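You operate a simulated robot arm through the tools that you are given. There is no shell and no other tool. Be economical: measure what you need, move in short steps, check, and stop when the job is done.

You are at the controls of a simulated robot arm. One attempt, no reset.

## Task
Pressure-test the purple fitting: green tray if it holds, yellow if it leaks.
Fine: shut the vent, pump to about 60 kPa, wait five seconds, read the display; vent before unclamping; leave the vent open and the ring on the post.

Only the result counts: the job must be done as asked and must still hold three seconds after the hand-in. Knocking over, shifting, dropping, spilling or breaking anything else fails it.

## Robot
A 7-joint arm with a two-finger parallel gripper, fixed in place. Base frame: the origin is at the foot of the arm, x ahead of it, y to its left, z up; the work surface is at about z = 860. Readings come in mm, degrees, newtons and seconds.
With the tool pointing down near the work surface it reaches from about 300 to 700 mm from the base axis. Its first joint turns from -66.0 to 66.0 degrees. Payload 1.57 kg.
The TCP is the grasp point between the finger pads, 30 mm short of the fingertips. In the tool frame z runs along the fingers and y along their closing line. Largest opening 110 mm; finger width 24, thickness 12; the body of the gripper, 48 by 112 mm, starts 78 mm behind the TCP.
Orientation is that of the tool frame in the base frame, as [roll, pitch, yaw] about the fixed x, y, z axes, in that order (R = Rz(yaw) Ry(pitch) Rx(roll)). With the fingers straight down and closing along the base's y, the tool's x points along the base's -x, its y along +y and its z along -z.

## Interface
- The arm moves only by the tool step_arm. Its argument "motion" is a list of rows, each an object of numbers (a shift or turn left out is 0, a gripper value left out holds the last): "wx", "wy", "wz": the turn, a rotation vector about the base's x, y, z in degrees; "x", "y", "z": the shift along the base's x, y, z in mm; "gripper": the closure in counts, from 0 (fully open) to 255 (shut). In form: [{"wx": .., "wy": .., "wz": .., "x": .., "y": .., "z": .., "gripper": ..}, ...]. A call has 1 to 10 rows; each row is the pose to reach, as a shift and turn from the pose commanded when the call began. Rows are played at 5 a second. More than 50 mm and 8.6 degrees between two rows, or a gripper value outside its range, and nothing of the call is played. A pose out of reach is approached as far as the arm can. The call stops where the force on the tool passes 70 N (or 10 N more than at its start, if that is more) or the arm is blocked; 0.2 s more then pass. The fingers move at their own pace (about 108 mm/s each) and stop on an object; they squeeze with about 39 N. The grip force told is the motor's: it shows also when the fingers shut on nothing. Time passes only in rows, and 0.2 s behind the last, so rows that repeat a pose let the fingers close. It gives the time, the measured TCP pose, the force on the tool (base axes), the opening and the grip force at its end, in the units of the frame above (readings bear some noise), with the torque about the TCP (base axes, N m) and any sound that the robot's microphone picked up.
- Cameras (640 x 400 px; columns grow to the right, rows downward): "scene" is fixed at [176.2, -417.4, 1396.6]; the picture's right is [0.68, -0.73, 0.00], its down [-0.45, -0.42, -0.78] and it looks along [0.57, 0.54, -0.62] (base axes); focal length 285 px, centre (320, 200). "wrist" rides on the gripper at [70, 16, -141] in the tool frame; the picture's right is [-0.23, 0.97, 0.00], its down [-0.86, -0.20, -0.48] and it looks along [-0.47, -0.11, 0.88] (tool axes); focal length 222 px, centre (320, 200). There is no depth. A picture from a camera that has moved, and an enlarged one, comes with that camera's place and axes in the base frame and with its lens. The place of the scene camera against the robot may be out by one fixed shift of up to 25 mm in any direction.
- capture(camera): a new picture of that camera. No time passes.
- enlarge(camera, box): a new picture of the part [left, top, right, bottom] of that camera's present view, enlarged. No time passes.
- finish_job(): hands the job in; it is judged then, once.

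Go step by step. Nothing tells you positions but the pictures and the camera data: compare them with the known pose of the tool, close in by small moves and look again before you grip or let go. The budget is 120 turns and 68 pictures, counting those below and the enlarged ones. Unless the task says otherwise, let go and move clear before handing in, and close with one line.

The tools are called after "Call:" as a command line: name --argument value ..., lists and objects as JSON in quotes. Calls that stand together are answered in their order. step_arm: Moves the arm, as the interface text tells. Its arguments: {"type":"object","properties":{"motion":{"type":"array","items":{"type":"object","properties":{"wx":{"type":"number"},"wy":{"type":"number"},"wz":{"type":"number"},"x":{"type":"number"},"y":{"type":"number"},"z":{"type":"number"},"gripper":{"type":"number"}}}}},"required":["motion"]} The other tools are called the same way: capture (camera) takes a picture; enlarge (camera, box) takes an enlarged picture of a part of a camera's view; finish_job () hands the job in.

At the start:

```text
clock: 0.0
ee_pos: [354.5, -99.9, 1167.5]
tcp_rot: [180.0, 0.0, -180.0]
ft_force: [0.5, -1.5, 0.5]
moment: [-0.01, -0.04, -0.01]
opening: 110.1
grip_force: 0.0
```

scene: 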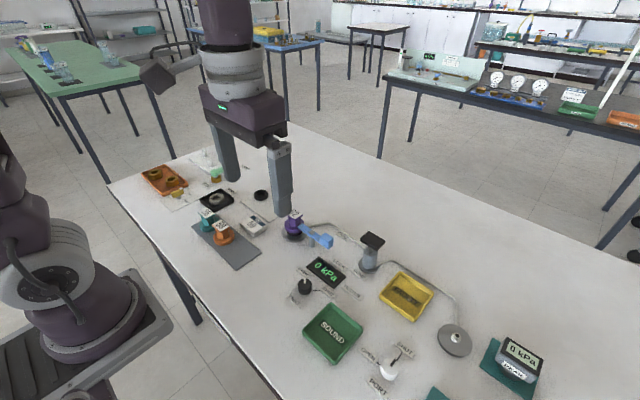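
wrist: 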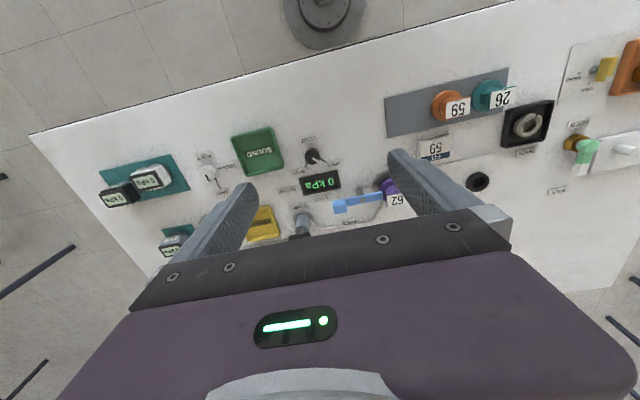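

I see a bench with fittings, a test clamp, pump, vent, displays and trays. I'll enlarge the pictures for detail.

Call:
enlarge --camera "scene" --box '[260, 190, 440, 302]'

Call:
enlarge --camera "scene" --box '[130, 145, 310, 257]'

Call:
enlarge --camera "scene" --box '[280, 270, 480, 400]'

Call:
enlarge --camera "wrist" --box '[180, 110, 420, 260]'

Call:
enlarge --camera "wrist" --box '[400, 40, 640, 190]'

```text
3.56 times, centred on (350, 246) of scene
camera zoom: at [176.2, -417.4, 1396.6], right [0.68, -0.73, 0.0], down [-0.45, -0.42, -0.78], along [0.57, 0.54, -0.62], focal length 1014 px, centre (213, 36)
```

zoom: 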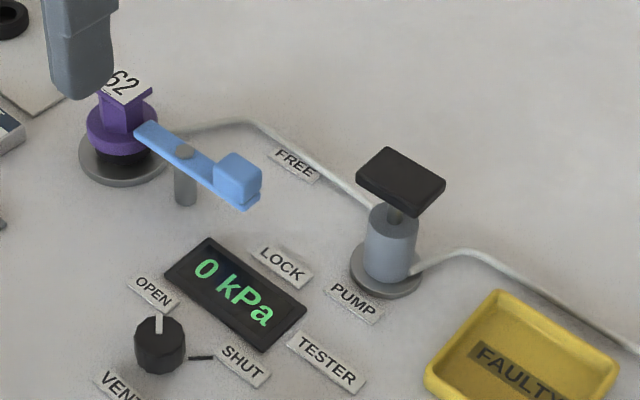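

```text
3.56 times, centred on (220, 201) of scene
camera zoom: at [176.2, -417.4, 1396.6], right [0.68, -0.73, 0.0], down [-0.45, -0.42, -0.78], along [0.57, 0.54, -0.62], focal length 1014 px, centre (676, 196)
```

zoom: 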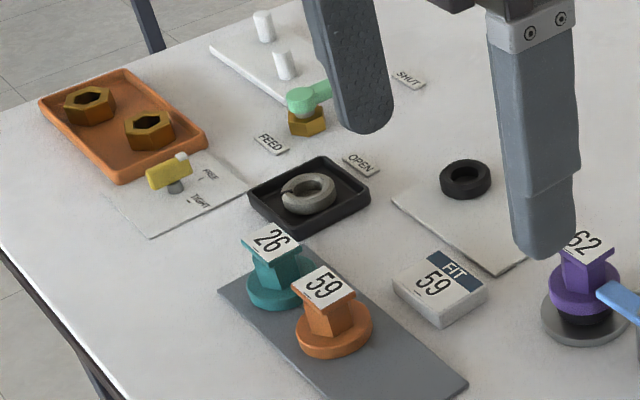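

```text
3.08 times, centred on (380, 335) of scene
camera zoom: at [176.2, -417.4, 1396.6], right [0.68, -0.73, 0.0], down [-0.45, -0.42, -0.78], along [0.57, 0.54, -0.62], focal length 878 px, centre (135, -215)
```

zoom: 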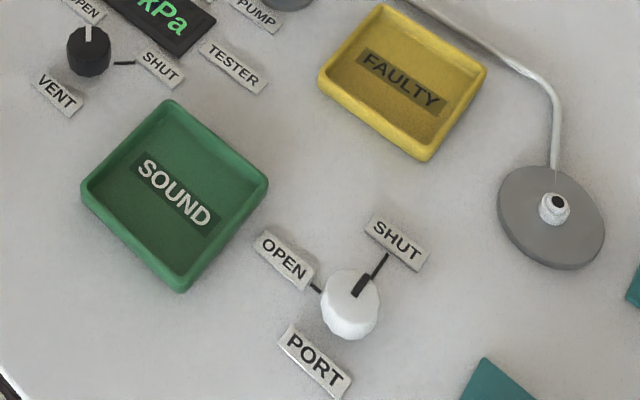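

```text
2.67 times, centred on (300, 185) of wrist
camera zoom: at [286.0, -84.5, 1308.4], right [0.23, 0.97, 0.0], down [0.86, -0.2, 0.48], along [0.47, -0.11, -0.88], focal length 592 px, centre (373, 240)
```

zoom: 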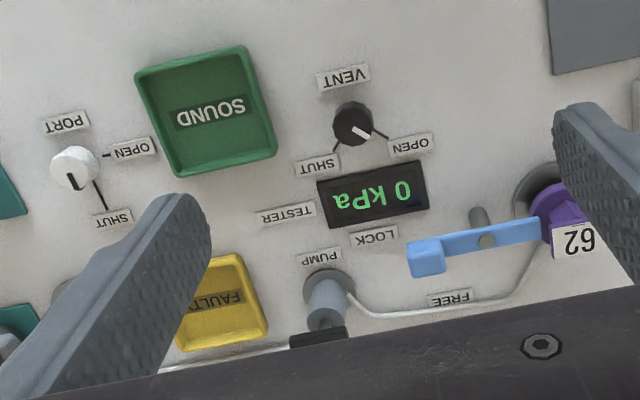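

```text
2.67 times, centred on (520, 115) of wrist
camera zoom: at [286.0, -84.5, 1308.4], right [0.23, 0.97, 0.0], down [0.86, -0.2, 0.48], along [0.47, -0.11, -0.88], focal length 592 px, centre (-213, 427)
```

zoom: 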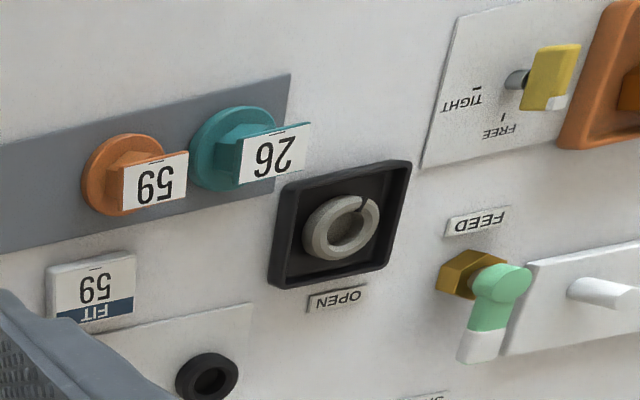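

The purple fitting 62 sits on the test post, under the blue clamp, which points at LOCK. The vent points at OPEN and the port is shut. The vent knob is at about (414,-130), so I'll move above it with the fingers turned 45°.

Call:
step_arm --motion '[{"wz": 8, "x": 10, "y": -5, "z": -28, "gripper": 60}, {"wz": 16, "x": 20, "y": -10, "z": -56, "gripper": 120}, {"wz": 24, "x": 30, "y": -15, "z": -84, "gripper": 120}, {"wz": 32, "x": 40, "y": -20, "z": -112}, {"wz": 40, "x": 50, "y": -25, "z": -140}, {"wz": 45, "x": 59.5, "y": -30, "z": -187}, {"wz": 45, "x": 59.5, "y": -30, "z": -187}]'

Call:
capture --camera "wrist"

Call:
capture --camera "scene"

```text
clock: 1.6
ee_pos: [415.3, -133.7, 979.2]
tcp_rot: [180.0, 0.0, -134.9]
ft_force: [0.8, -0.3, 0.1]
moment: [-0.03, 0.0, -0.01]
opening: 58.2
grip_force: 0.0
```

```text
60 pictures are left
camera wrist: at [355.9, -172.5, 1120.7], right [-0.53, 0.85, 0.0], down [0.74, 0.46, 0.48], along [0.41, 0.25, -0.88], focal length 222 px, centre (320, 200)
```

wrist: 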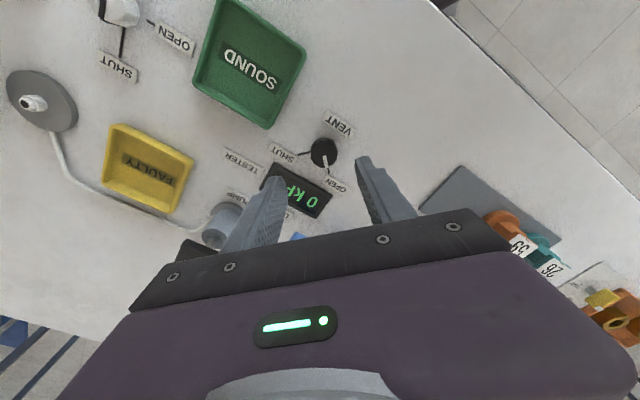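

```text
59 pictures are left
```

scene: 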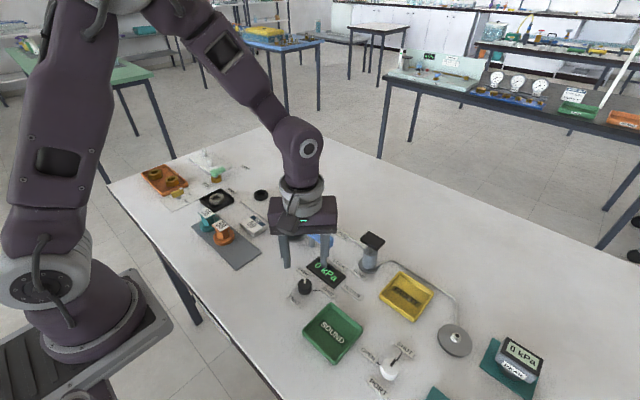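

The knob is nearly under the tool. I'll enlarge the view to fix its centre.

Call:
enlarge --camera "wrist" --box '[260, 100, 388, 180]'

Call:
enlarge --camera "scene" --box '[260, 240, 388, 320]'

```text
5.00 times, centred on (324, 140) of wrist
camera zoom: at [355.9, -172.5, 1120.7], right [-0.53, 0.85, 0.0], down [0.74, 0.46, 0.48], along [0.41, 0.25, -0.88], focal length 1111 px, centre (300, 500)
```

zoom: 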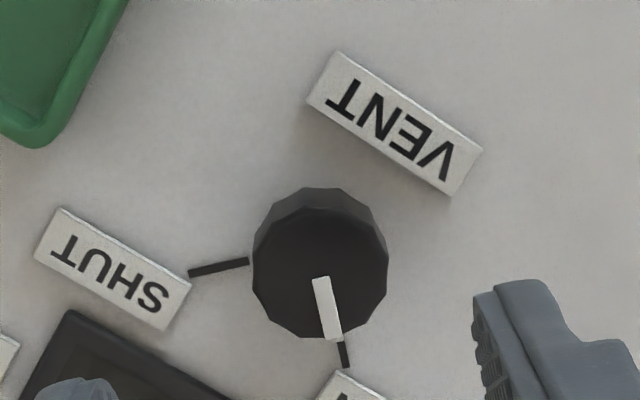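

```text
5.00 times, centred on (324, 280) of scene
camera zoom: at [176.2, -417.4, 1396.6], right [0.68, -0.73, 0.0], down [-0.45, -0.42, -0.78], along [0.57, 0.54, -0.62], focal length 1427 px, centre (300, -200)
```

zoom: 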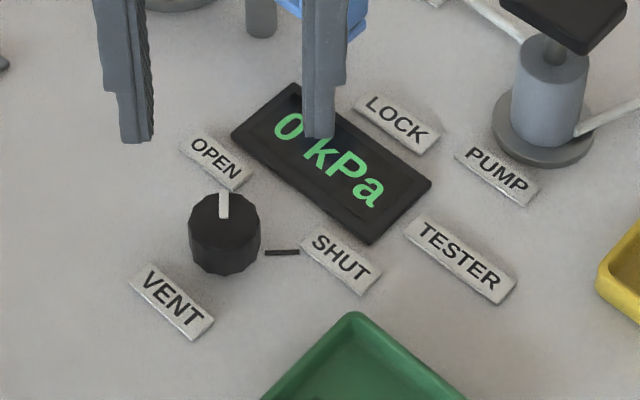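

The knob centre is at about (416,-130.5), 29 mm wide. I'll correct y by 3 mm, narrow the opening and lower to it.

Call:
step_arm --motion '[{"y": 3, "gripper": 150}, {"y": 3, "z": -30}, {"y": 3, "z": -55}, {"y": 3, "z": -70}, {"y": 3, "z": -82}, {"y": 3, "z": -82}]'

Call:
enlarge --camera "wrist" --box '[220, 100, 420, 225]'

Call:
enlarge --camera "scene" --box '[260, 240, 388, 320]'

```text
clock: 3.0
ee_pos: [412.5, -128.8, 897.4]
tcp_rot: [-180.0, 0.0, -135.0]
ft_force: [-0.4, -1.0, 0.7]
moment: [0.02, 0.01, -0.02]
opening: 45.7
grip_force: 0.1
```

```text
3.20 times, centred on (320, 162) of wrist
camera zoom: at [352.7, -166.5, 1038.3], right [-0.53, 0.85, 0.0], down [0.75, 0.46, 0.48], along [0.41, 0.25, -0.88], focal length 711 px, centre (320, 320)
```

zoom: 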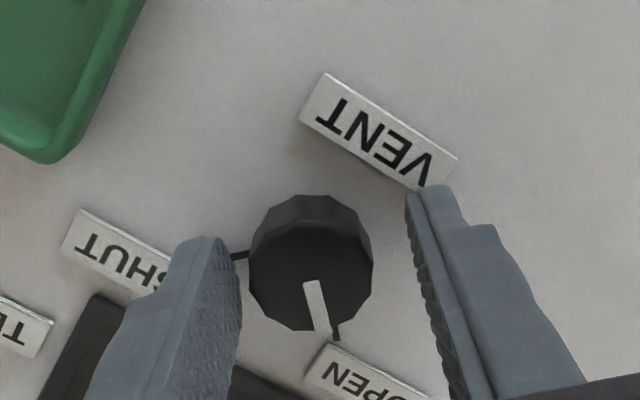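

```text
5.00 times, centred on (324, 280) of scene
camera zoom: at [176.2, -417.4, 1396.6], right [0.68, -0.73, 0.0], down [-0.45, -0.42, -0.78], along [0.57, 0.54, -0.62], focal length 1427 px, centre (300, -200)
```

zoom: 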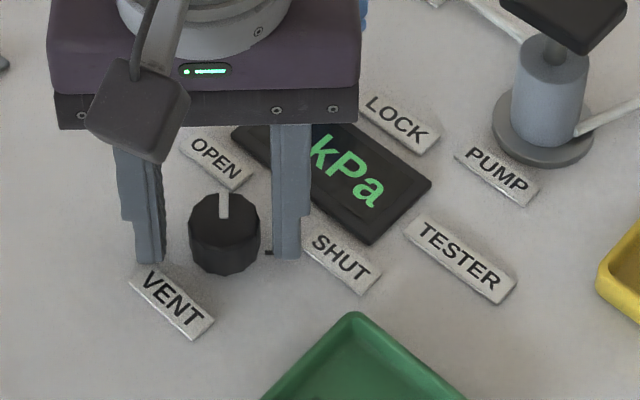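

The knob sits about 4 mm off-centre in the grip. I'll shift a little and look again.

Call:
step_arm --motion '[{"x": -1, "y": -3}, {"x": -1, "y": -3}, {"x": -1, "y": -3}]'

Call:
enlarge --camera "wrist" --box '[220, 100, 420, 225]'

```text
clock: 3.8
ee_pos: [413.2, -131.8, 898.1]
tcp_rot: [-180.0, 0.0, -135.0]
ft_force: [-0.9, 0.3, -0.1]
moment: [-0.01, -0.01, 0.0]
opening: 45.3
grip_force: 0.0
```

```text
3.20 times, centred on (320, 162) of wrist
camera zoom: at [352.8, -169.1, 1038.9], right [-0.53, 0.85, 0.0], down [0.75, 0.46, 0.48], along [0.41, 0.25, -0.88], focal length 711 px, centre (320, 320)
```

zoom: 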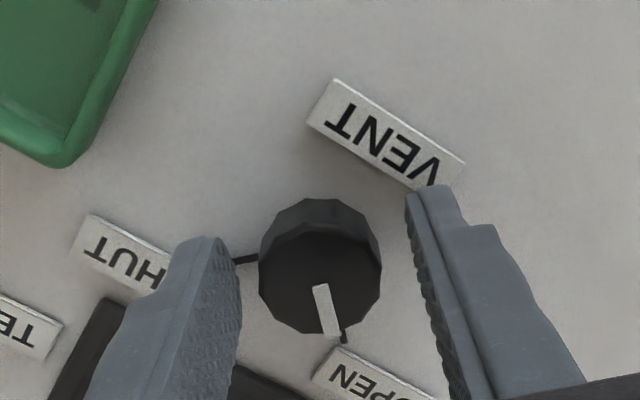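

Nearly centred. I'll close and then turn it clockwise in steps.

Call:
step_arm --motion '[{"x": -1, "y": -1, "gripper": 150}, {"x": -1, "y": -1, "gripper": 255}, {"x": -1, "y": -1}, {"x": -1, "y": -1}]'

Call:
step_arm --motion '[{"wz": -7}, {"wz": -14}, {"wz": -21}, {"wz": -28}, {"wz": -35}, {"wz": -42}, {"wz": -45}]'

Call:
enlarge --camera "wrist" --box '[220, 100, 420, 225]'

```text
clock: 4.8
ee_pos: [411.7, -132.2, 897.6]
tcp_rot: [-179.9, 0.0, -134.9]
ft_force: [4.4, -5.4, -2.4]
moment: [0.23, 0.01, -0.05]
opening: 29.6
grip_force: 38.8
```

```text
clock: 6.4
ee_pos: [411.5, -129.9, 898.2]
tcp_rot: [180.0, -0.3, -180.0]
ft_force: [-16.5, 27.1, 6.1]
moment: [0.37, -0.25, 0.08]
opening: 29.7
grip_force: 38.8
```

```text
3.20 times, centred on (320, 162) of wrist
camera zoom: at [343.1, -114.5, 1039.5], right [0.23, 0.97, 0.0], down [0.86, -0.2, 0.47], along [0.46, -0.11, -0.88], focal length 711 px, centre (320, 320)
```

zoom: 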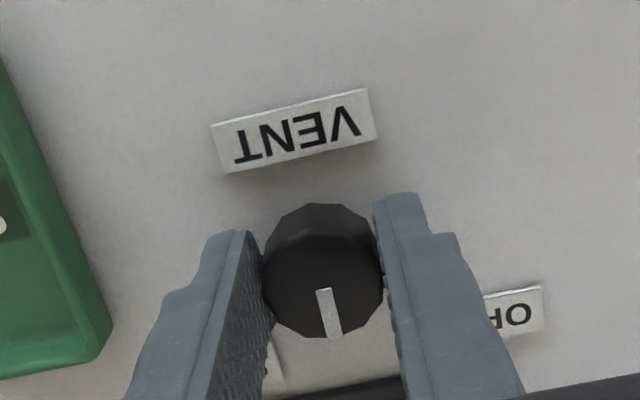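

The knob turns with the grip, with some side load that I'll relieve as I finish the remaining 45°.

Call:
step_arm --motion '[{"wz": -7, "x": -1, "y": 1.5}, {"wz": -14, "x": -1, "y": 1.5}, {"wz": -21, "x": -1, "y": 1.5}, {"wz": -28, "x": -1, "y": 1.5}, {"wz": -35, "x": -1, "y": 1.5}, {"wz": -42, "x": -1, "y": 1.5}, {"wz": -46, "x": -1, "y": 1.5}]'

Call:
enlarge --camera "wrist" --box '[220, 100, 420, 225]'

Call:
enlarge --camera "scene" --box '[260, 240, 388, 320]'

```text
clock: 8.0
ee_pos: [413.6, -130.2, 897.3]
tcp_rot: [179.7, 0.2, 134.1]
ft_force: [13.6, 30.5, -5.6]
moment: [0.29, -0.18, 0.46]
opening: 29.7
grip_force: 39.1
```

```text
3.20 times, centred on (320, 162) of wrist
camera zoom: at [376.6, -67.8, 1039.0], right [0.86, 0.51, 0.0], down [0.45, -0.75, 0.48], along [0.25, -0.41, -0.88], focal length 711 px, centre (320, 320)
```

zoom: 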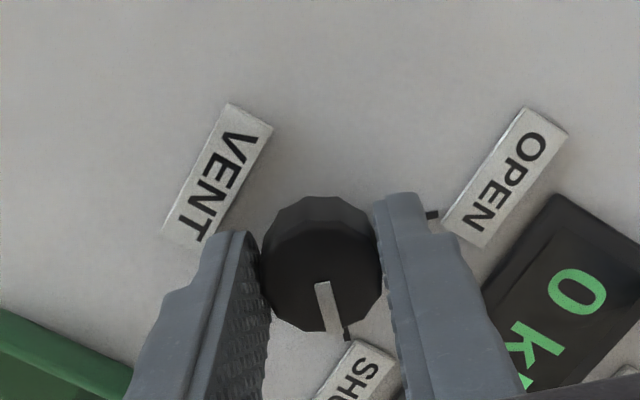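

```text
5.00 times, centred on (324, 280) of scene
camera zoom: at [176.6, -416.7, 1396.8], right [0.68, -0.73, 0.0], down [-0.45, -0.43, -0.78], along [0.57, 0.54, -0.62], focal length 1427 px, centre (300, -200)
```

zoom: 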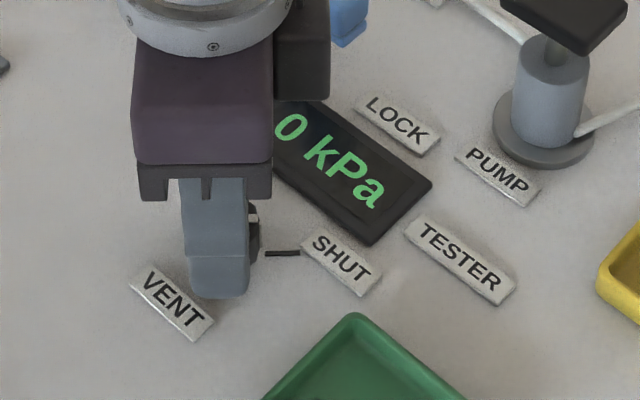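

The pointer is aligned with SHUT. I'll release, rise, and head for the pump, turning back on the way.

Call:
step_arm --motion '[{"y": 1, "gripper": 150}, {"y": 1}, {"y": 1, "z": 30}, {"y": 1, "z": 75}, {"y": 1, "z": 120}]'

Call:
step_arm --motion '[{"wz": 8, "x": 10}, {"wz": 16, "x": 20}, {"wz": 24, "x": 35, "y": -5}, {"wz": 32, "x": 50, "y": -10}, {"wz": 40, "x": 65, "y": -20}, {"wz": 46, "x": 80, "y": -30}, {"wz": 46, "x": 80, "y": -40}]'

Call:
capture --camera "wrist"

Call:
enlarge --camera "scene" --box '[270, 200, 430, 300]'

```text
clock: 9.2
ee_pos: [408.5, -126.8, 1017.8]
tcp_rot: [-180.0, 0.1, 134.0]
ft_force: [-1.1, 0.2, -0.6]
moment: [0.01, 0.01, 0.02]
opening: 45.2
grip_force: 0.1
```

```text
clock: 10.8
ee_pos: [492.5, -169.6, 1017.4]
tcp_rot: [179.9, 0.0, -179.9]
ft_force: [-0.6, -0.3, 0.0]
moment: [0.01, -0.02, 0.03]
opening: 45.5
grip_force: 0.0
```

```text
50 pictures are left
camera wrist: at [422.9, -153.4, 1160.1], right [0.23, 0.97, 0.0], down [0.86, -0.2, 0.48], along [0.47, -0.11, -0.88], focal length 222 px, centre (320, 200)
```

wrist: 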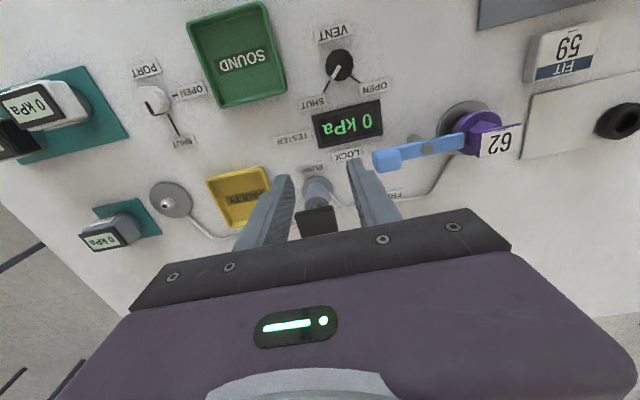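

```text
4.00 times, centred on (350, 250) of scene
camera zoom: at [176.2, -417.4, 1396.6], right [0.68, -0.73, 0.0], down [-0.45, -0.42, -0.78], along [0.57, 0.54, -0.62], focal length 1141 px, centre (200, 0)
```

zoom: 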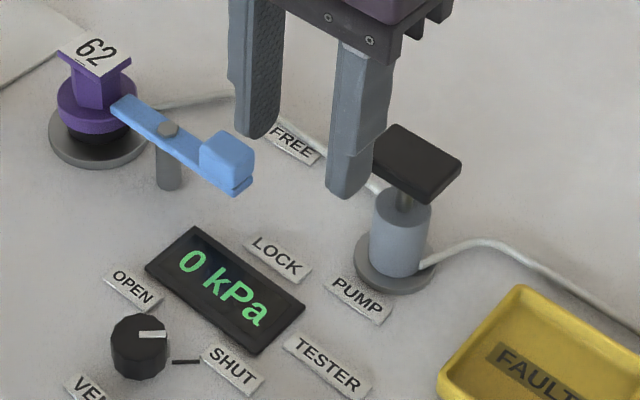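

The pump head is at about (568,-191), top near z 930. I'll shut the fingers and move above it.

Call:
step_arm --motion '[{"x": 25, "y": -7, "gripper": 255}, {"x": 50, "y": -14}, {"x": 75, "y": -21, "z": 0}, {"x": 75, "y": -21, "z": -15}, {"x": 75, "y": -21, "z": -15}]'

Call:
capture --camera "wrist"

Call:
enlarge --camera "scene" --box '[270, 200, 430, 300]'

```text
clock: 12.0
ee_pos: [568.2, -189.7, 1002.4]
tcp_rot: [-179.9, 0.1, 180.0]
ft_force: [0.7, -0.8, 0.3]
moment: [-0.03, 0.02, -0.01]
opening: 0.1
grip_force: 21.1
```

```text
48 pictures are left
camera wrist: at [498.7, -173.9, 1144.5], right [0.23, 0.97, 0.0], down [0.85, -0.2, 0.48], along [0.47, -0.11, -0.88], focal length 222 px, centre (320, 200)
```

wrist: 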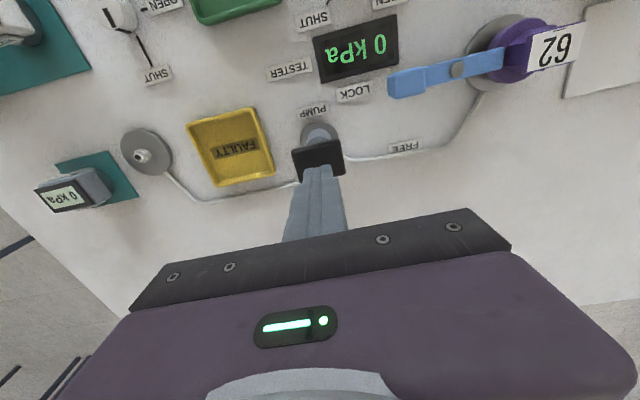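

```text
4.00 times, centred on (350, 250) of scene
camera zoom: at [176.2, -417.4, 1396.6], right [0.68, -0.73, 0.0], down [-0.45, -0.42, -0.78], along [0.57, 0.54, -0.62], focal length 1141 px, centre (200, 0)
```

zoom: 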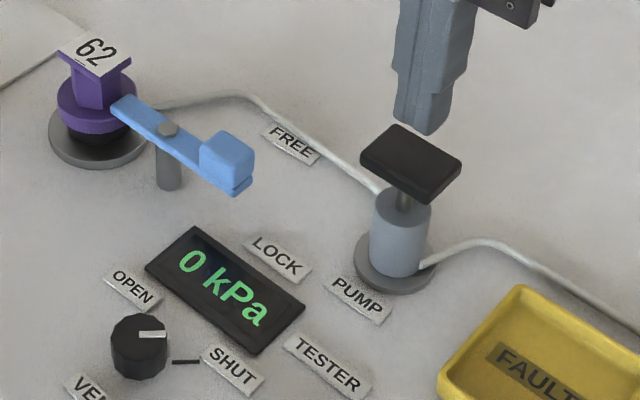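

The fingertips are above the head. I'll press down in small steps.

Call:
step_arm --motion '[{"y": -1, "z": -20}, {"y": -1, "z": -35}, {"y": -1, "z": -43}, {"y": -1, "z": -48}, {"y": -1, "z": -53}, {"y": -1, "z": -58}]'

Call:
enlarge --camera "scene" --box '[270, 200, 430, 300]'

```text
clock: 13.5
ee_pos: [570.4, -190.9, 952.1]
tcp_rot: [-179.7, 0.7, -179.9]
ft_force: [-9.9, 4.2, 29.0]
moment: [0.06, 0.49, -0.04]
opening: 0.0
grip_force: 21.5
heard: click
stopped in row 6: the force on the tool passed its limit at 74 N (the readings are from after the stop); the commanded pose is now the measured one
```

```text
4.00 times, centred on (350, 250) of scene
camera zoom: at [174.9, -416.9, 1397.0], right [0.68, -0.73, 0.0], down [-0.45, -0.42, -0.78], along [0.57, 0.54, -0.62], focal length 1141 px, centre (200, 0)
```

zoom: 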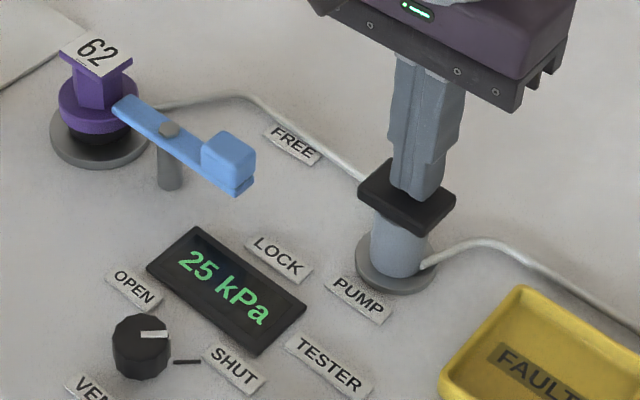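

One full stroke gave 25 kPa. I'll lift so the pump returns, then stroke again.

Call:
step_arm --motion '[{"z": 15}, {"z": 30}, {"z": 33}, {"z": 33}, {"z": 15}, {"z": 8}, {"z": 3}, {"z": -1}, {"z": -4}]'

Call:
enlarge --camera "scene" --box '[270, 200, 430, 300]'

```text
clock: 15.4
ee_pos: [570.6, -193.3, 952.4]
tcp_rot: [-179.5, 0.9, -180.0]
ft_force: [-12.6, 10.7, 65.7]
moment: [0.38, 1.35, -0.16]
opening: 0.0
grip_force: 21.4
heard: click
stopped in row 9: the force on the tool passed its limit at 75 N (the readings are from after the stop); the commanded pose is now the measured one
```

```text
4.00 times, centred on (350, 250) of scene
camera zoom: at [175.0, -416.9, 1396.9], right [0.68, -0.73, 0.0], down [-0.45, -0.42, -0.78], along [0.57, 0.54, -0.62], focal length 1141 px, centre (200, 0)
```

zoom: 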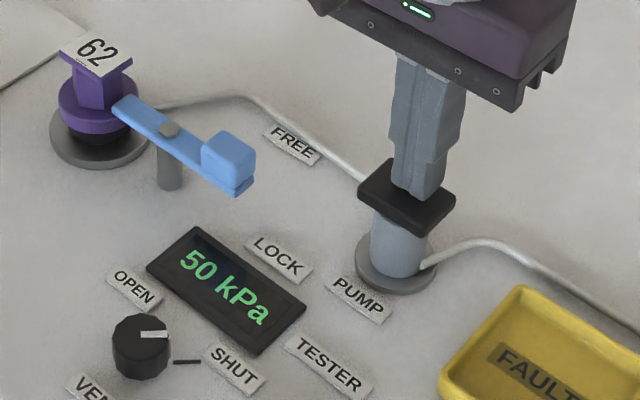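

50 kPa now. I'll try a partial stroke for about 10 more.

Call:
step_arm --motion '[{"z": 15}, {"z": 30}, {"z": 33}, {"z": 33}, {"z": 22}, {"z": 18}, {"z": 15}, {"z": 15}]'

Call:
enlarge --camera "scene" --box '[270, 200, 430, 300]'

```text
clock: 17.2
ee_pos: [569.7, -190.6, 963.4]
tcp_rot: [-179.7, 0.6, 180.0]
ft_force: [1.7, 0.8, 3.0]
moment: [0.06, -0.02, 0.0]
opening: 0.2
grip_force: 21.4
```

```text
4.00 times, centred on (350, 250) of scene
camera zoom: at [176.2, -417.4, 1396.6], right [0.68, -0.73, 0.0], down [-0.45, -0.42, -0.78], along [0.57, 0.54, -0.62], focal length 1141 px, centre (200, 0)
```

zoom: 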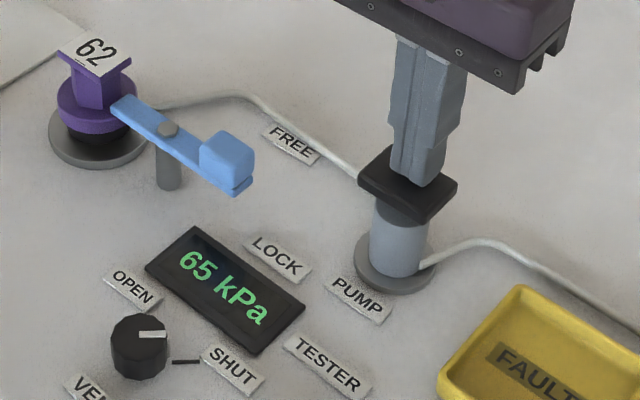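

It reads 65 kPa. I'll lift off the pump and wait five seconds with readings before and after.

Call:
step_arm --motion '[{"z": 20}, {"z": 40}]'

Call:
enlarge --camera "scene" --box '[270, 200, 430, 300]'

Call:
step_arm --motion '[{"z": 0}, {"z": 0}, {"z": 0}, {"z": 0}, {"z": 0}, {"z": 0}, {"z": 0}, {"z": 0}, {"z": 0}, {"z": 0}]'

Call:
step_arm --motion '[{"z": 0}, {"z": 0}, {"z": 0}, {"z": 0}, {"z": 0}, {"z": 0}, {"z": 0}, {"z": 0}, {"z": 0}, {"z": 0}]'

Call:
step_arm --motion '[{"z": 0}, {"z": 0}, {"z": 0}, {"z": 0}, {"z": 0}]'

Call:
enlarge --camera "scene" --box '[270, 200, 430, 300]'

```text
clock: 17.9
ee_pos: [571.4, -189.9, 1004.3]
tcp_rot: [-179.6, 0.5, 180.0]
ft_force: [-0.3, 0.2, 0.3]
moment: [0.0, 0.01, -0.01]
opening: 0.1
grip_force: 21.3
```

```text
4.00 times, centred on (350, 250) of scene
camera zoom: at [176.2, -417.4, 1396.6], right [0.68, -0.73, 0.0], down [-0.45, -0.42, -0.78], along [0.57, 0.54, -0.62], focal length 1141 px, centre (200, 0)
```

zoom: 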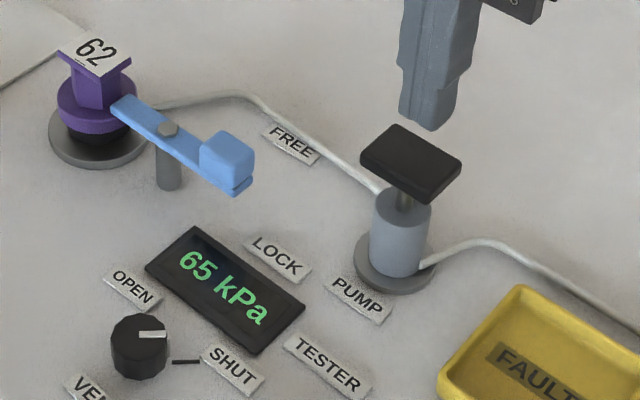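

```text
clock: 20.1
ee_pos: [570.8, -191.2, 1004.3]
tcp_rot: [-179.7, 0.4, 180.0]
ft_force: [0.1, -0.2, -0.9]
moment: [-0.02, 0.01, -0.03]
opening: 0.0
grip_force: 22.0
```

```text
clock: 22.2
ee_pos: [571.7, -190.5, 1005.4]
tcp_rot: [-179.7, 0.5, -179.9]
ft_force: [0.2, 0.1, 0.1]
moment: [-0.02, -0.03, 0.0]
opening: 0.0
grip_force: 21.4
```

```text
clock: 23.4
ee_pos: [571.3, -191.7, 1004.8]
tcp_rot: [-179.7, 0.5, 180.0]
ft_force: [-0.4, 0.1, -0.3]
moment: [0.02, -0.02, -0.01]
opening: 0.2
grip_force: 21.3
```

```text
4.00 times, centred on (350, 250) of scene
camera zoom: at [176.2, -417.4, 1396.6], right [0.68, -0.73, 0.0], down [-0.45, -0.42, -0.78], along [0.57, 0.54, -0.62], focal length 1141 px, centre (200, 0)
```

zoom: 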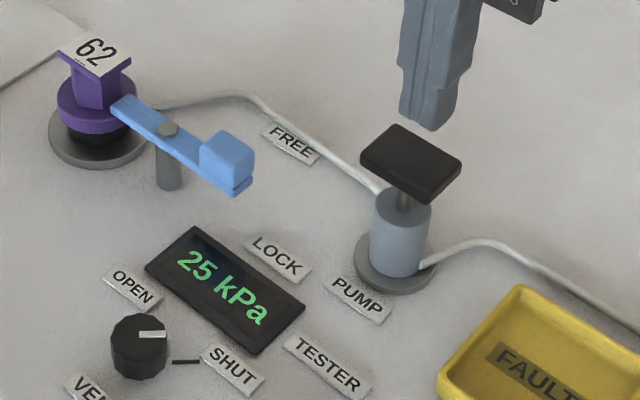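

Pressure fell from 65 to 25 kPa in five seconds. Before blaming the fitting I'll check that the port valve and vent are truly shut and look closely at the seating.

Call:
enlarge --camera "scene" --box '[350, 320, 478, 400]'

Call:
enlarge --camera "scene" --box '[265, 195, 345, 245]'

Call:
enlarge --camera "wrist" --box '[300, 0, 600, 187]'

```text
5.00 times, centred on (414, 360) of scene
camera zoom: at [176.2, -417.4, 1396.6], right [0.68, -0.73, 0.0], down [-0.45, -0.42, -0.78], along [0.57, 0.54, -0.62], focal length 1427 px, centre (-150, -600)
```

zoom: 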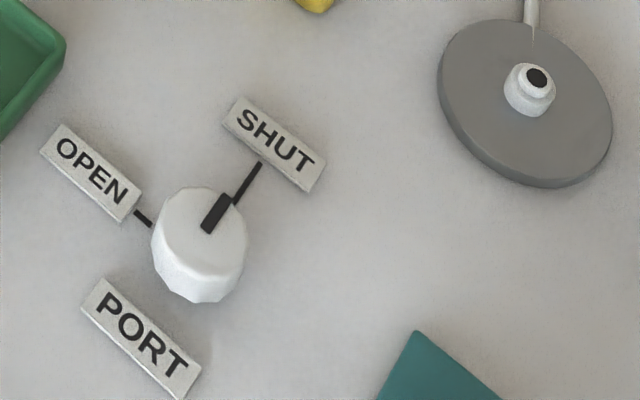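

```text
8.00 times, centred on (305, 220) of scene
camera zoom: at [176.2, -417.4, 1396.6], right [0.68, -0.73, 0.0], down [-0.45, -0.42, -0.78], along [0.57, 0.54, -0.62], focal length 2283 px, centre (440, 40)
```

zoom: 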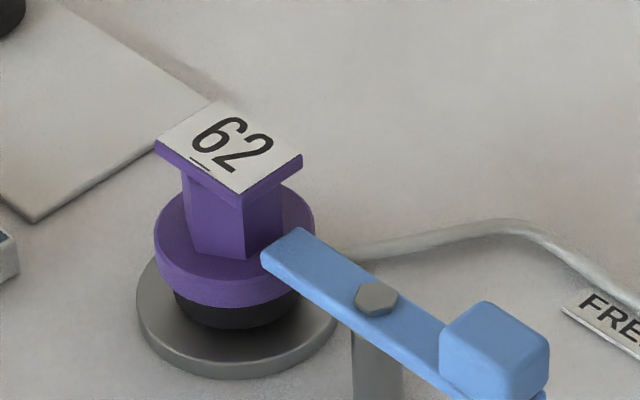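

```text
2.13 times, centred on (450, 94) of wrist
camera zoom: at [500.5, -174.1, 1145.3], right [0.23, 0.97, 0.0], down [0.85, -0.2, 0.49], along [0.47, -0.11, -0.87], focal length 474 px, centre (43, 427)
```

zoom: 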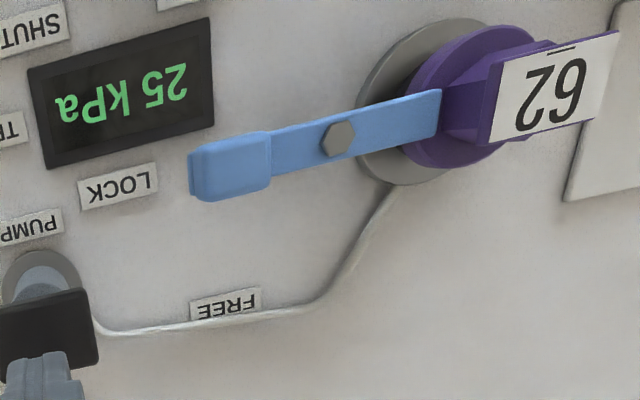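

The port and vent are shut and the clamp is locked, so the purple fitting leaks and goes in the yellow tray. Next I'll return to the vent knob to open it.

Call:
step_arm --motion '[{"wz": -5, "x": -20, "y": 8, "z": 10}, {"wz": -12, "x": -45, "y": 18, "z": 15, "gripper": 150}, {"wz": -20, "x": -75, "y": 30, "z": 15}, {"wz": -28, "x": -105, "y": 42, "z": 15}, {"wz": -36, "x": -135, "y": 52, "z": 10}, {"wz": -44, "x": -159, "y": 60, "z": -10}, {"wz": -45, "x": -159, "y": 60, "z": -40}, {"wz": -45, "x": -159, "y": 60, "z": -60}, {"wz": -45, "x": -159, "y": 60, "z": -60}]'

Call:
enlarge --camera "wrist" --box '[220, 100, 420, 225]'

```text
clock: 25.4
ee_pos: [412.7, -132.2, 944.4]
tcp_rot: [-179.7, 0.5, 135.0]
ft_force: [-0.3, 0.3, 0.4]
moment: [0.02, 0.01, -0.01]
opening: 45.5
grip_force: 0.0
```

```text
3.20 times, centred on (320, 162) of wrist
camera zoom: at [374.7, -69.7, 1084.5], right [0.85, 0.53, 0.0], down [0.46, -0.74, 0.49], along [0.26, -0.42, -0.87], focal length 711 px, centre (320, 320)
```

zoom: 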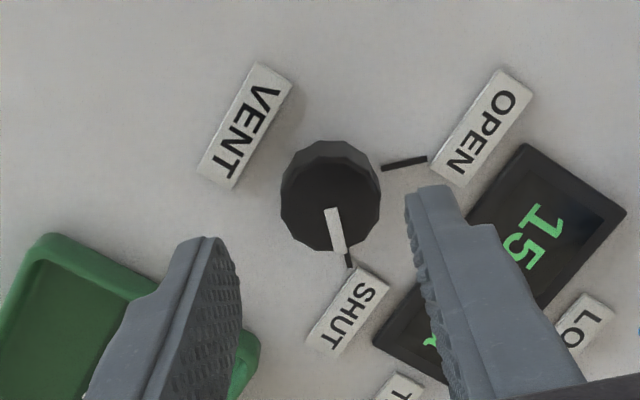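

The display is already down to 15. The knob is about 2 mm off, so I'll correct, lower, and grip.

Call:
step_arm --motion '[{"x": 1, "y": 1, "z": -20}, {"x": 1, "y": 1, "z": -38}, {"x": 1, "y": 1, "z": -46}, {"x": 1, "y": 1, "z": -46}, {"x": 1, "y": 1, "z": -46, "gripper": 255}, {"x": 1, "y": 1, "z": -46}, {"x": 1, "y": 1, "z": -46}]'

Call:
step_arm --motion '[{"wz": 7}, {"wz": 14}, {"wz": 21}, {"wz": 28}, {"wz": 35}, {"wz": 42}, {"wz": 45}]'

```text
clock: 27.1
ee_pos: [413.3, -128.6, 898.2]
tcp_rot: [-179.9, 0.6, 135.2]
ft_force: [19.5, 20.6, -12.2]
moment: [0.61, -1.14, 0.05]
opening: 29.6
grip_force: 39.2
```

```text
clock: 28.6
ee_pos: [409.5, -129.3, 897.9]
tcp_rot: [-179.8, 0.1, -179.9]
ft_force: [6.7, 24.2, 22.8]
moment: [1.09, -0.72, 0.28]
opening: 28.6
grip_force: 38.8
```

Call:
step_arm --motion '[{"wz": 7, "y": 1.5}, {"wz": 14, "y": 1.5}, {"wz": 21, "y": 1.5}, {"wz": 28, "y": 1.5}, {"wz": 35, "y": 1.5}, {"wz": 42, "y": 1.5}, {"wz": 45, "y": 1.5}]'

Call:
enlarge --camera "wrist" --box '[220, 100, 420, 225]'

Call:
enlarge --camera "scene" --box '[260, 220, 420, 320]'

```text
clock: 30.2
ee_pos: [413.1, -130.5, 899.2]
tcp_rot: [-179.5, 0.6, -135.0]
ft_force: [6.4, -33.2, -11.2]
moment: [-0.36, 0.07, -0.36]
opening: 29.8
grip_force: 40.1
```

```text
3.20 times, centred on (320, 162) of wrist
camera zoom: at [351.5, -169.1, 1038.6], right [-0.53, 0.85, -0.01], down [0.74, 0.46, 0.49], along [0.42, 0.25, -0.87], focal length 711 px, centre (320, 320)
```

zoom: 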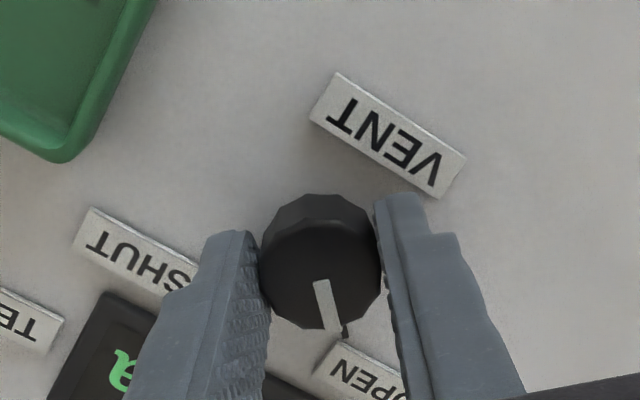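

```text
4.00 times, centred on (340, 270) of scene
camera zoom: at [176.5, -418.3, 1396.3], right [0.68, -0.73, 0.0], down [-0.45, -0.42, -0.78], along [0.57, 0.54, -0.62], focal length 1141 px, centre (240, -80)
```

zoom: 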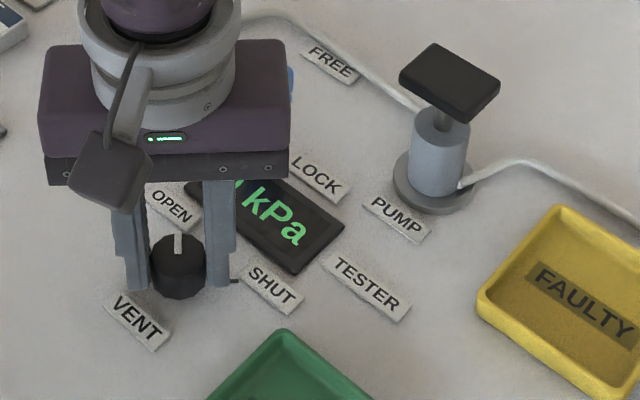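

The vent is at OPEN again. I'll release, rise and move over towards the clamp.

Call:
step_arm --motion '[{"gripper": 150}, {"gripper": 150}, {"z": 35}, {"z": 80}, {"z": 120}]'

Call:
step_arm --motion '[{"wz": -8, "x": 10, "y": 10}, {"wz": -16, "x": 20, "y": 20}, {"wz": -24, "x": 30, "y": 30}, {"wz": -32, "x": 40, "y": 40}, {"wz": -40, "x": 50, "y": 50}, {"wz": -45, "x": 57, "y": 60}, {"wz": -45, "x": 57, "y": 60}]'

Call:
step_arm --motion '[{"wx": 0.3, "wy": 0.5}, {"wx": 0.3, "wy": 0.5}]'

Call:
capture --camera "wrist"

Call:
enlarge --camera "scene" --box '[250, 180, 410, 280]'

```text
clock: 31.4
ee_pos: [412.0, -130.7, 1017.7]
tcp_rot: [-179.7, 0.5, -135.0]
ft_force: [0.0, -0.1, 0.2]
moment: [-0.02, 0.01, -0.01]
opening: 45.3
grip_force: 0.3
```

```text
clock: 33.0
ee_pos: [468.6, -70.5, 1017.4]
tcp_rot: [-179.7, 0.5, 180.0]
ft_force: [-0.7, 0.1, -0.1]
moment: [-0.02, -0.01, -0.02]
opening: 45.2
grip_force: 0.1
```

```text
clock: 33.6
ee_pos: [467.7, -69.9, 1017.0]
tcp_rot: [179.9, 0.0, 180.0]
ft_force: [0.4, 0.7, 0.0]
moment: [0.01, -0.02, 0.0]
opening: 45.5
grip_force: 0.2
```

```text
35 pictures are left
camera wrist: at [398.9, -54.1, 1158.4], right [0.23, 0.97, 0.0], down [0.85, -0.2, 0.48], along [0.47, -0.11, -0.88], focal length 222 px, centre (320, 200)
```

wrist: 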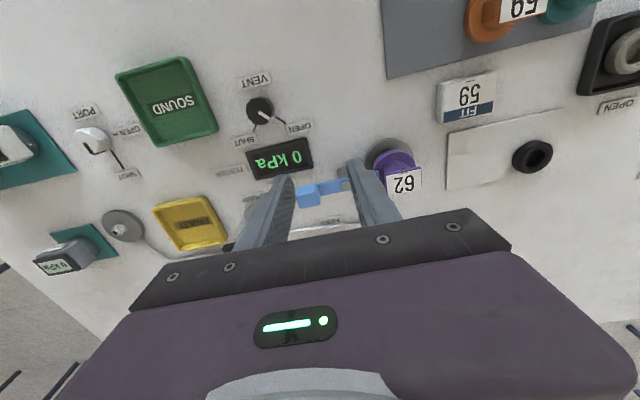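

```text
4.00 times, centred on (330, 230) of scene
camera zoom: at [176.2, -417.4, 1396.6], right [0.68, -0.73, 0.0], down [-0.45, -0.42, -0.78], along [0.57, 0.54, -0.62], focal length 1141 px, centre (280, 80)
```

zoom: 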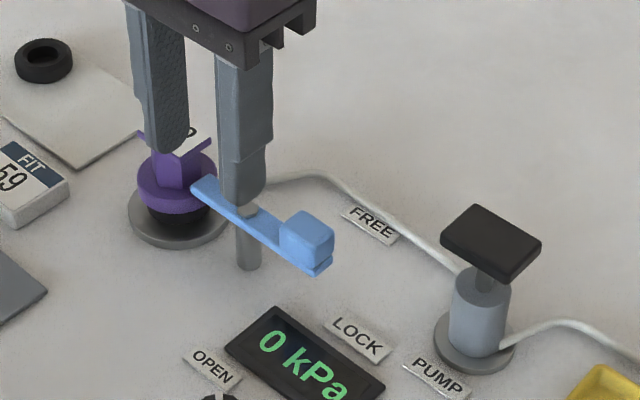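

The display reads 0 kPa. I'll shut the fingers and come down beside the handle on its near side, at about (486,-97).

Call:
step_arm --motion '[{"x": 9, "y": -14, "gripper": 255}, {"x": 18, "y": -27}, {"x": 18, "y": -27, "z": -35}, {"x": 18, "y": -27, "z": -65}, {"x": 18, "y": -27, "z": -85}, {"x": 18, "y": -27, "z": -96}, {"x": 18, "y": -27, "z": -96}]'

Call:
enlarge --camera "wrist" --box '[220, 100, 460, 250]'

Call:
enlarge --camera "scene" --box '[250, 180, 410, 280]'

```text
clock: 35.2
ee_pos: [486.1, -96.0, 921.8]
tcp_rot: [-180.0, 0.0, -180.0]
ft_force: [0.1, 0.8, -0.2]
moment: [-0.01, -0.03, -0.01]
opening: 0.0
grip_force: 21.4
```

```text
2.67 times, centred on (340, 175) of wrist
camera zoom: at [416.7, -80.4, 1063.5], right [0.23, 0.97, 0.0], down [0.86, -0.2, 0.48], along [0.47, -0.11, -0.88], focal length 592 px, centre (267, 267)
```

zoom: 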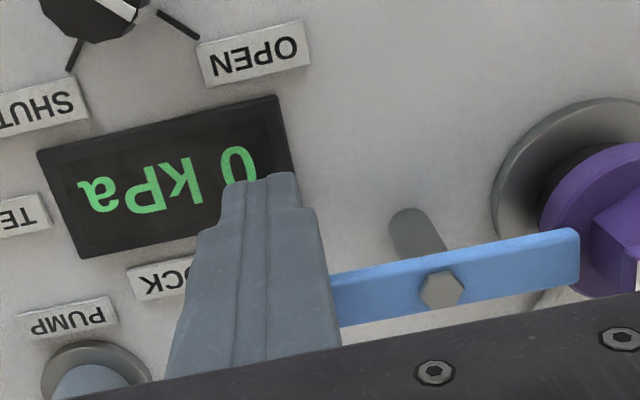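

```text
4.00 times, centred on (330, 230) of scene
camera zoom: at [176.2, -417.4, 1396.6], right [0.68, -0.73, 0.0], down [-0.45, -0.42, -0.78], along [0.57, 0.54, -0.62], focal length 1141 px, centre (280, 80)
```

zoom: 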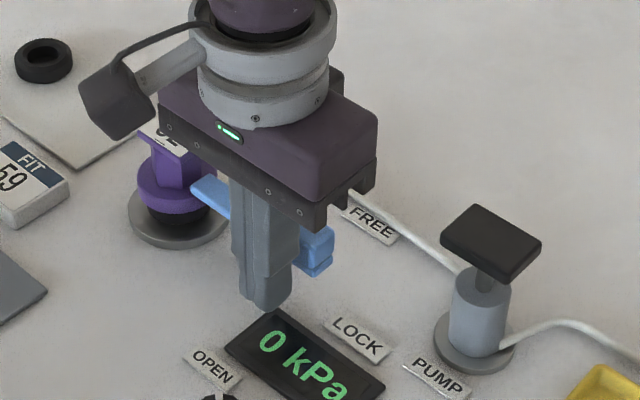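

Positioned beside the handle. I'll push it on an arc towards FREE in small steps.

Call:
step_arm --motion '[{"x": 6, "y": -0.5}, {"x": 12, "y": -0.5}, {"wz": 8, "x": 19, "y": -3}, {"wz": 16, "x": 26.5, "y": -5}, {"wz": 24, "x": 34.3, "y": -5.5}, {"wz": 32, "x": 42, "y": -5}]'

Call:
enlarge --camera "scene" --box '[250, 180, 410, 280]'

```text
clock: 36.6
ee_pos: [529.2, -101.7, 922.2]
tcp_rot: [180.0, 0.0, -147.8]
ft_force: [-0.1, -0.3, 1.0]
moment: [-0.03, -0.02, 0.05]
opening: 0.1
grip_force: 21.8
```

```text
4.00 times, centred on (330, 230) of scene
camera zoom: at [176.2, -417.4, 1396.6], right [0.68, -0.73, 0.0], down [-0.45, -0.42, -0.78], along [0.57, 0.54, -0.62], focal length 1141 px, centre (280, 80)
```

zoom: 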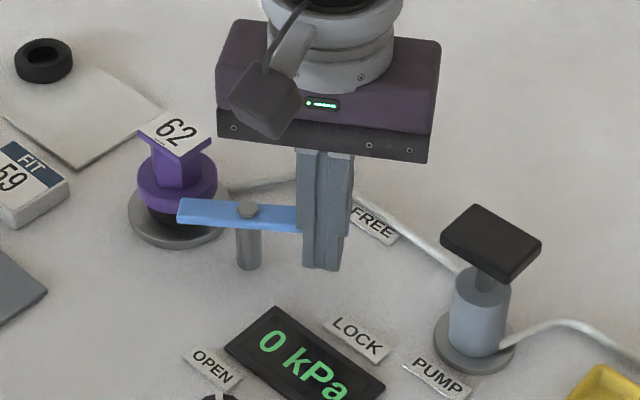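

The lever is turning freely with almost no load. I'll carry on along the arc.

Call:
step_arm --motion '[{"wz": 8, "x": 7.7, "y": 1.5}, {"wz": 16, "x": 15, "y": 4.2}, {"wz": 24, "x": 21.9, "y": 7.8}, {"wz": 32, "x": 28.2, "y": 12.4}, {"wz": 40, "x": 33.9, "y": 17.7}]'

Call:
enlarge --camera "scene" --box '[250, 180, 410, 280]'

Call:
enlarge --camera "wrist" --box '[160, 50, 480, 250]'

```text
clock: 37.9
ee_pos: [564.7, -83.0, 922.0]
tcp_rot: [-179.9, 0.0, -107.8]
ft_force: [-0.4, 0.1, 0.2]
moment: [0.01, -0.03, -0.03]
opening: 0.0
grip_force: 21.2
```

```text
4.00 times, centred on (330, 230) of scene
camera zoom: at [176.2, -417.5, 1396.6], right [0.68, -0.73, 0.0], down [-0.45, -0.42, -0.78], along [0.57, 0.54, -0.62], focal length 1141 px, centre (280, 80)
```

zoom: 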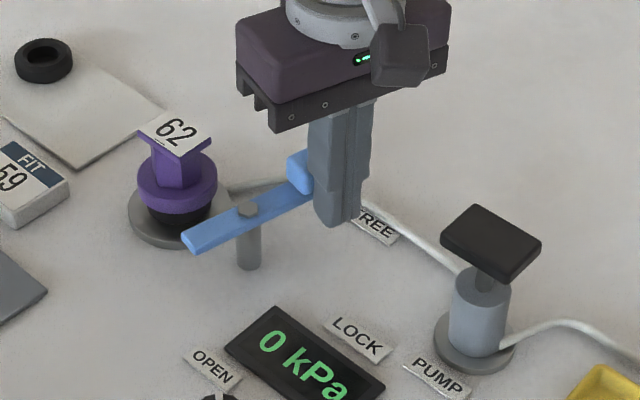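

```text
2.00 times, centred on (320, 150) of wrist
camera zoom: at [527.2, -144.2, 1062.4], right [-0.86, 0.51, 0.0], down [0.45, 0.75, 0.48], along [0.25, 0.41, -0.88], focal length 444 px, centre (320, 300)
```

zoom: 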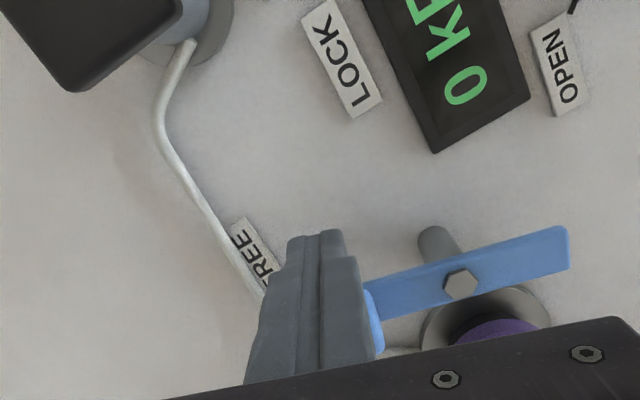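

The lever is clear of the fitting; I'll nudge it a little further to make sure it is fully at FREE.

Call:
step_arm --motion '[{"wz": 6, "x": 4, "y": 4.5}, {"wz": 12, "x": 7, "y": 9}, {"wz": 12, "x": 8, "y": 13}, {"wz": 12, "x": 8, "y": 13}]'

Call:
enlarge --camera "scene" --box '[250, 180, 410, 280]'

```text
clock: 38.9
ee_pos: [569.9, -72.8, 921.3]
tcp_rot: [179.9, -0.1, -95.9]
ft_force: [-2.9, -14.3, 1.9]
moment: [-0.01, 0.13, 0.04]
opening: 0.0
grip_force: 21.4
```

```text
4.00 times, centred on (330, 230) of scene
camera zoom: at [176.1, -417.8, 1396.5], right [0.68, -0.73, 0.0], down [-0.45, -0.42, -0.78], along [0.57, 0.54, -0.62], focal length 1141 px, centre (280, 80)
```

zoom: 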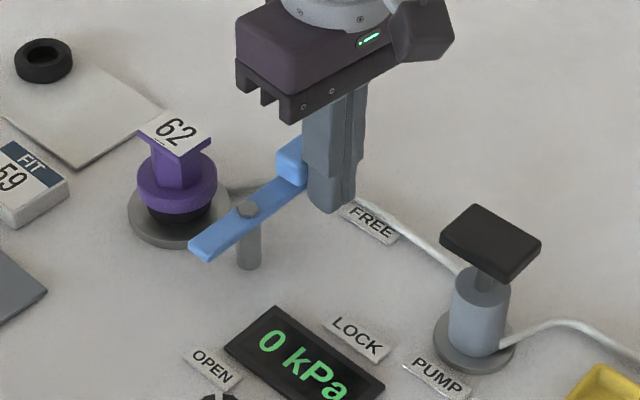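

The lever is against its stop at FREE. I'll back away, rise, turn back and look at the fitting.

Call:
step_arm --motion '[{"y": -12}, {"y": -12, "z": 30}, {"y": -12, "z": 75}, {"wz": -8, "y": -10, "z": 110}, {"wz": -16, "x": -10, "z": 120}, {"wz": -24, "x": -20, "y": 10, "z": 120}, {"wz": -32, "x": -30, "y": 20, "z": 120}, {"wz": -40, "x": -45, "y": 30, "z": 120}, {"wz": -48, "x": -60, "y": 40, "z": 120}, {"wz": -56, "x": -75, "y": 50, "z": 120}]'

Call:
step_arm --motion '[{"wz": -8, "y": 10, "gripper": 0}, {"wz": -16, "y": 20}, {"wz": -24, "y": 30}, {"wz": -28, "y": 40}, {"wz": -28, "y": 40}]'

Call:
enlarge --camera "wrist" --box '[200, 80, 440, 230]'

Call:
enlarge --camera "scene" --box '[230, 160, 390, 260]'

```text
clock: 41.0
ee_pos: [496.3, -20.8, 1043.8]
tcp_rot: [-180.0, 0.1, -152.0]
ft_force: [0.1, -0.5, -0.5]
moment: [0.01, 0.0, -0.02]
opening: 0.1
grip_force: 21.3
```

```text
clock: 42.2
ee_pos: [495.6, 19.9, 1042.6]
tcp_rot: [179.9, 0.0, -180.0]
ft_force: [0.5, 0.0, 0.8]
moment: [0.01, 0.0, -0.01]
opening: 110.1
grip_force: 0.0
```

```text
2.67 times, centred on (320, 155) of wrist
camera zoom: at [425.5, 36.2, 1182.9], right [0.23, 0.97, 0.0], down [0.85, -0.2, 0.48], along [0.47, -0.11, -0.88], focal length 592 px, centre (320, 320)
```

zoom: 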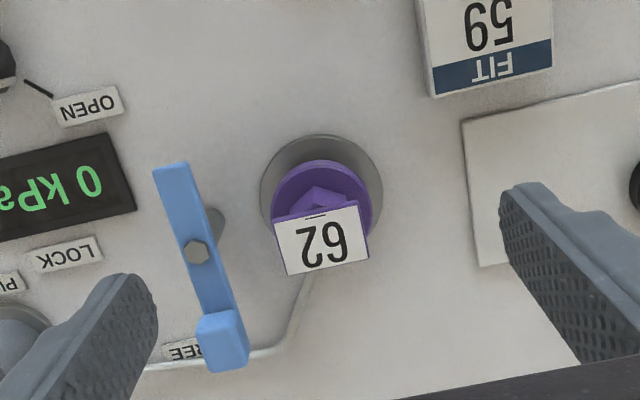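

```text
4.00 times, centred on (310, 210) of scene
camera zoom: at [176.2, -417.4, 1396.6], right [0.68, -0.73, 0.0], down [-0.45, -0.42, -0.78], along [0.57, 0.54, -0.62], focal length 1141 px, centre (360, 160)
```

zoom: 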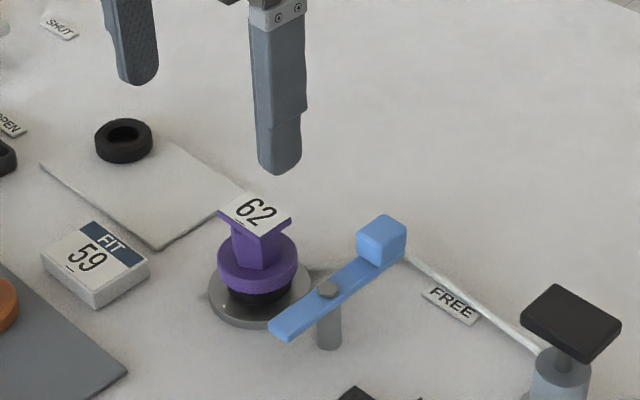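

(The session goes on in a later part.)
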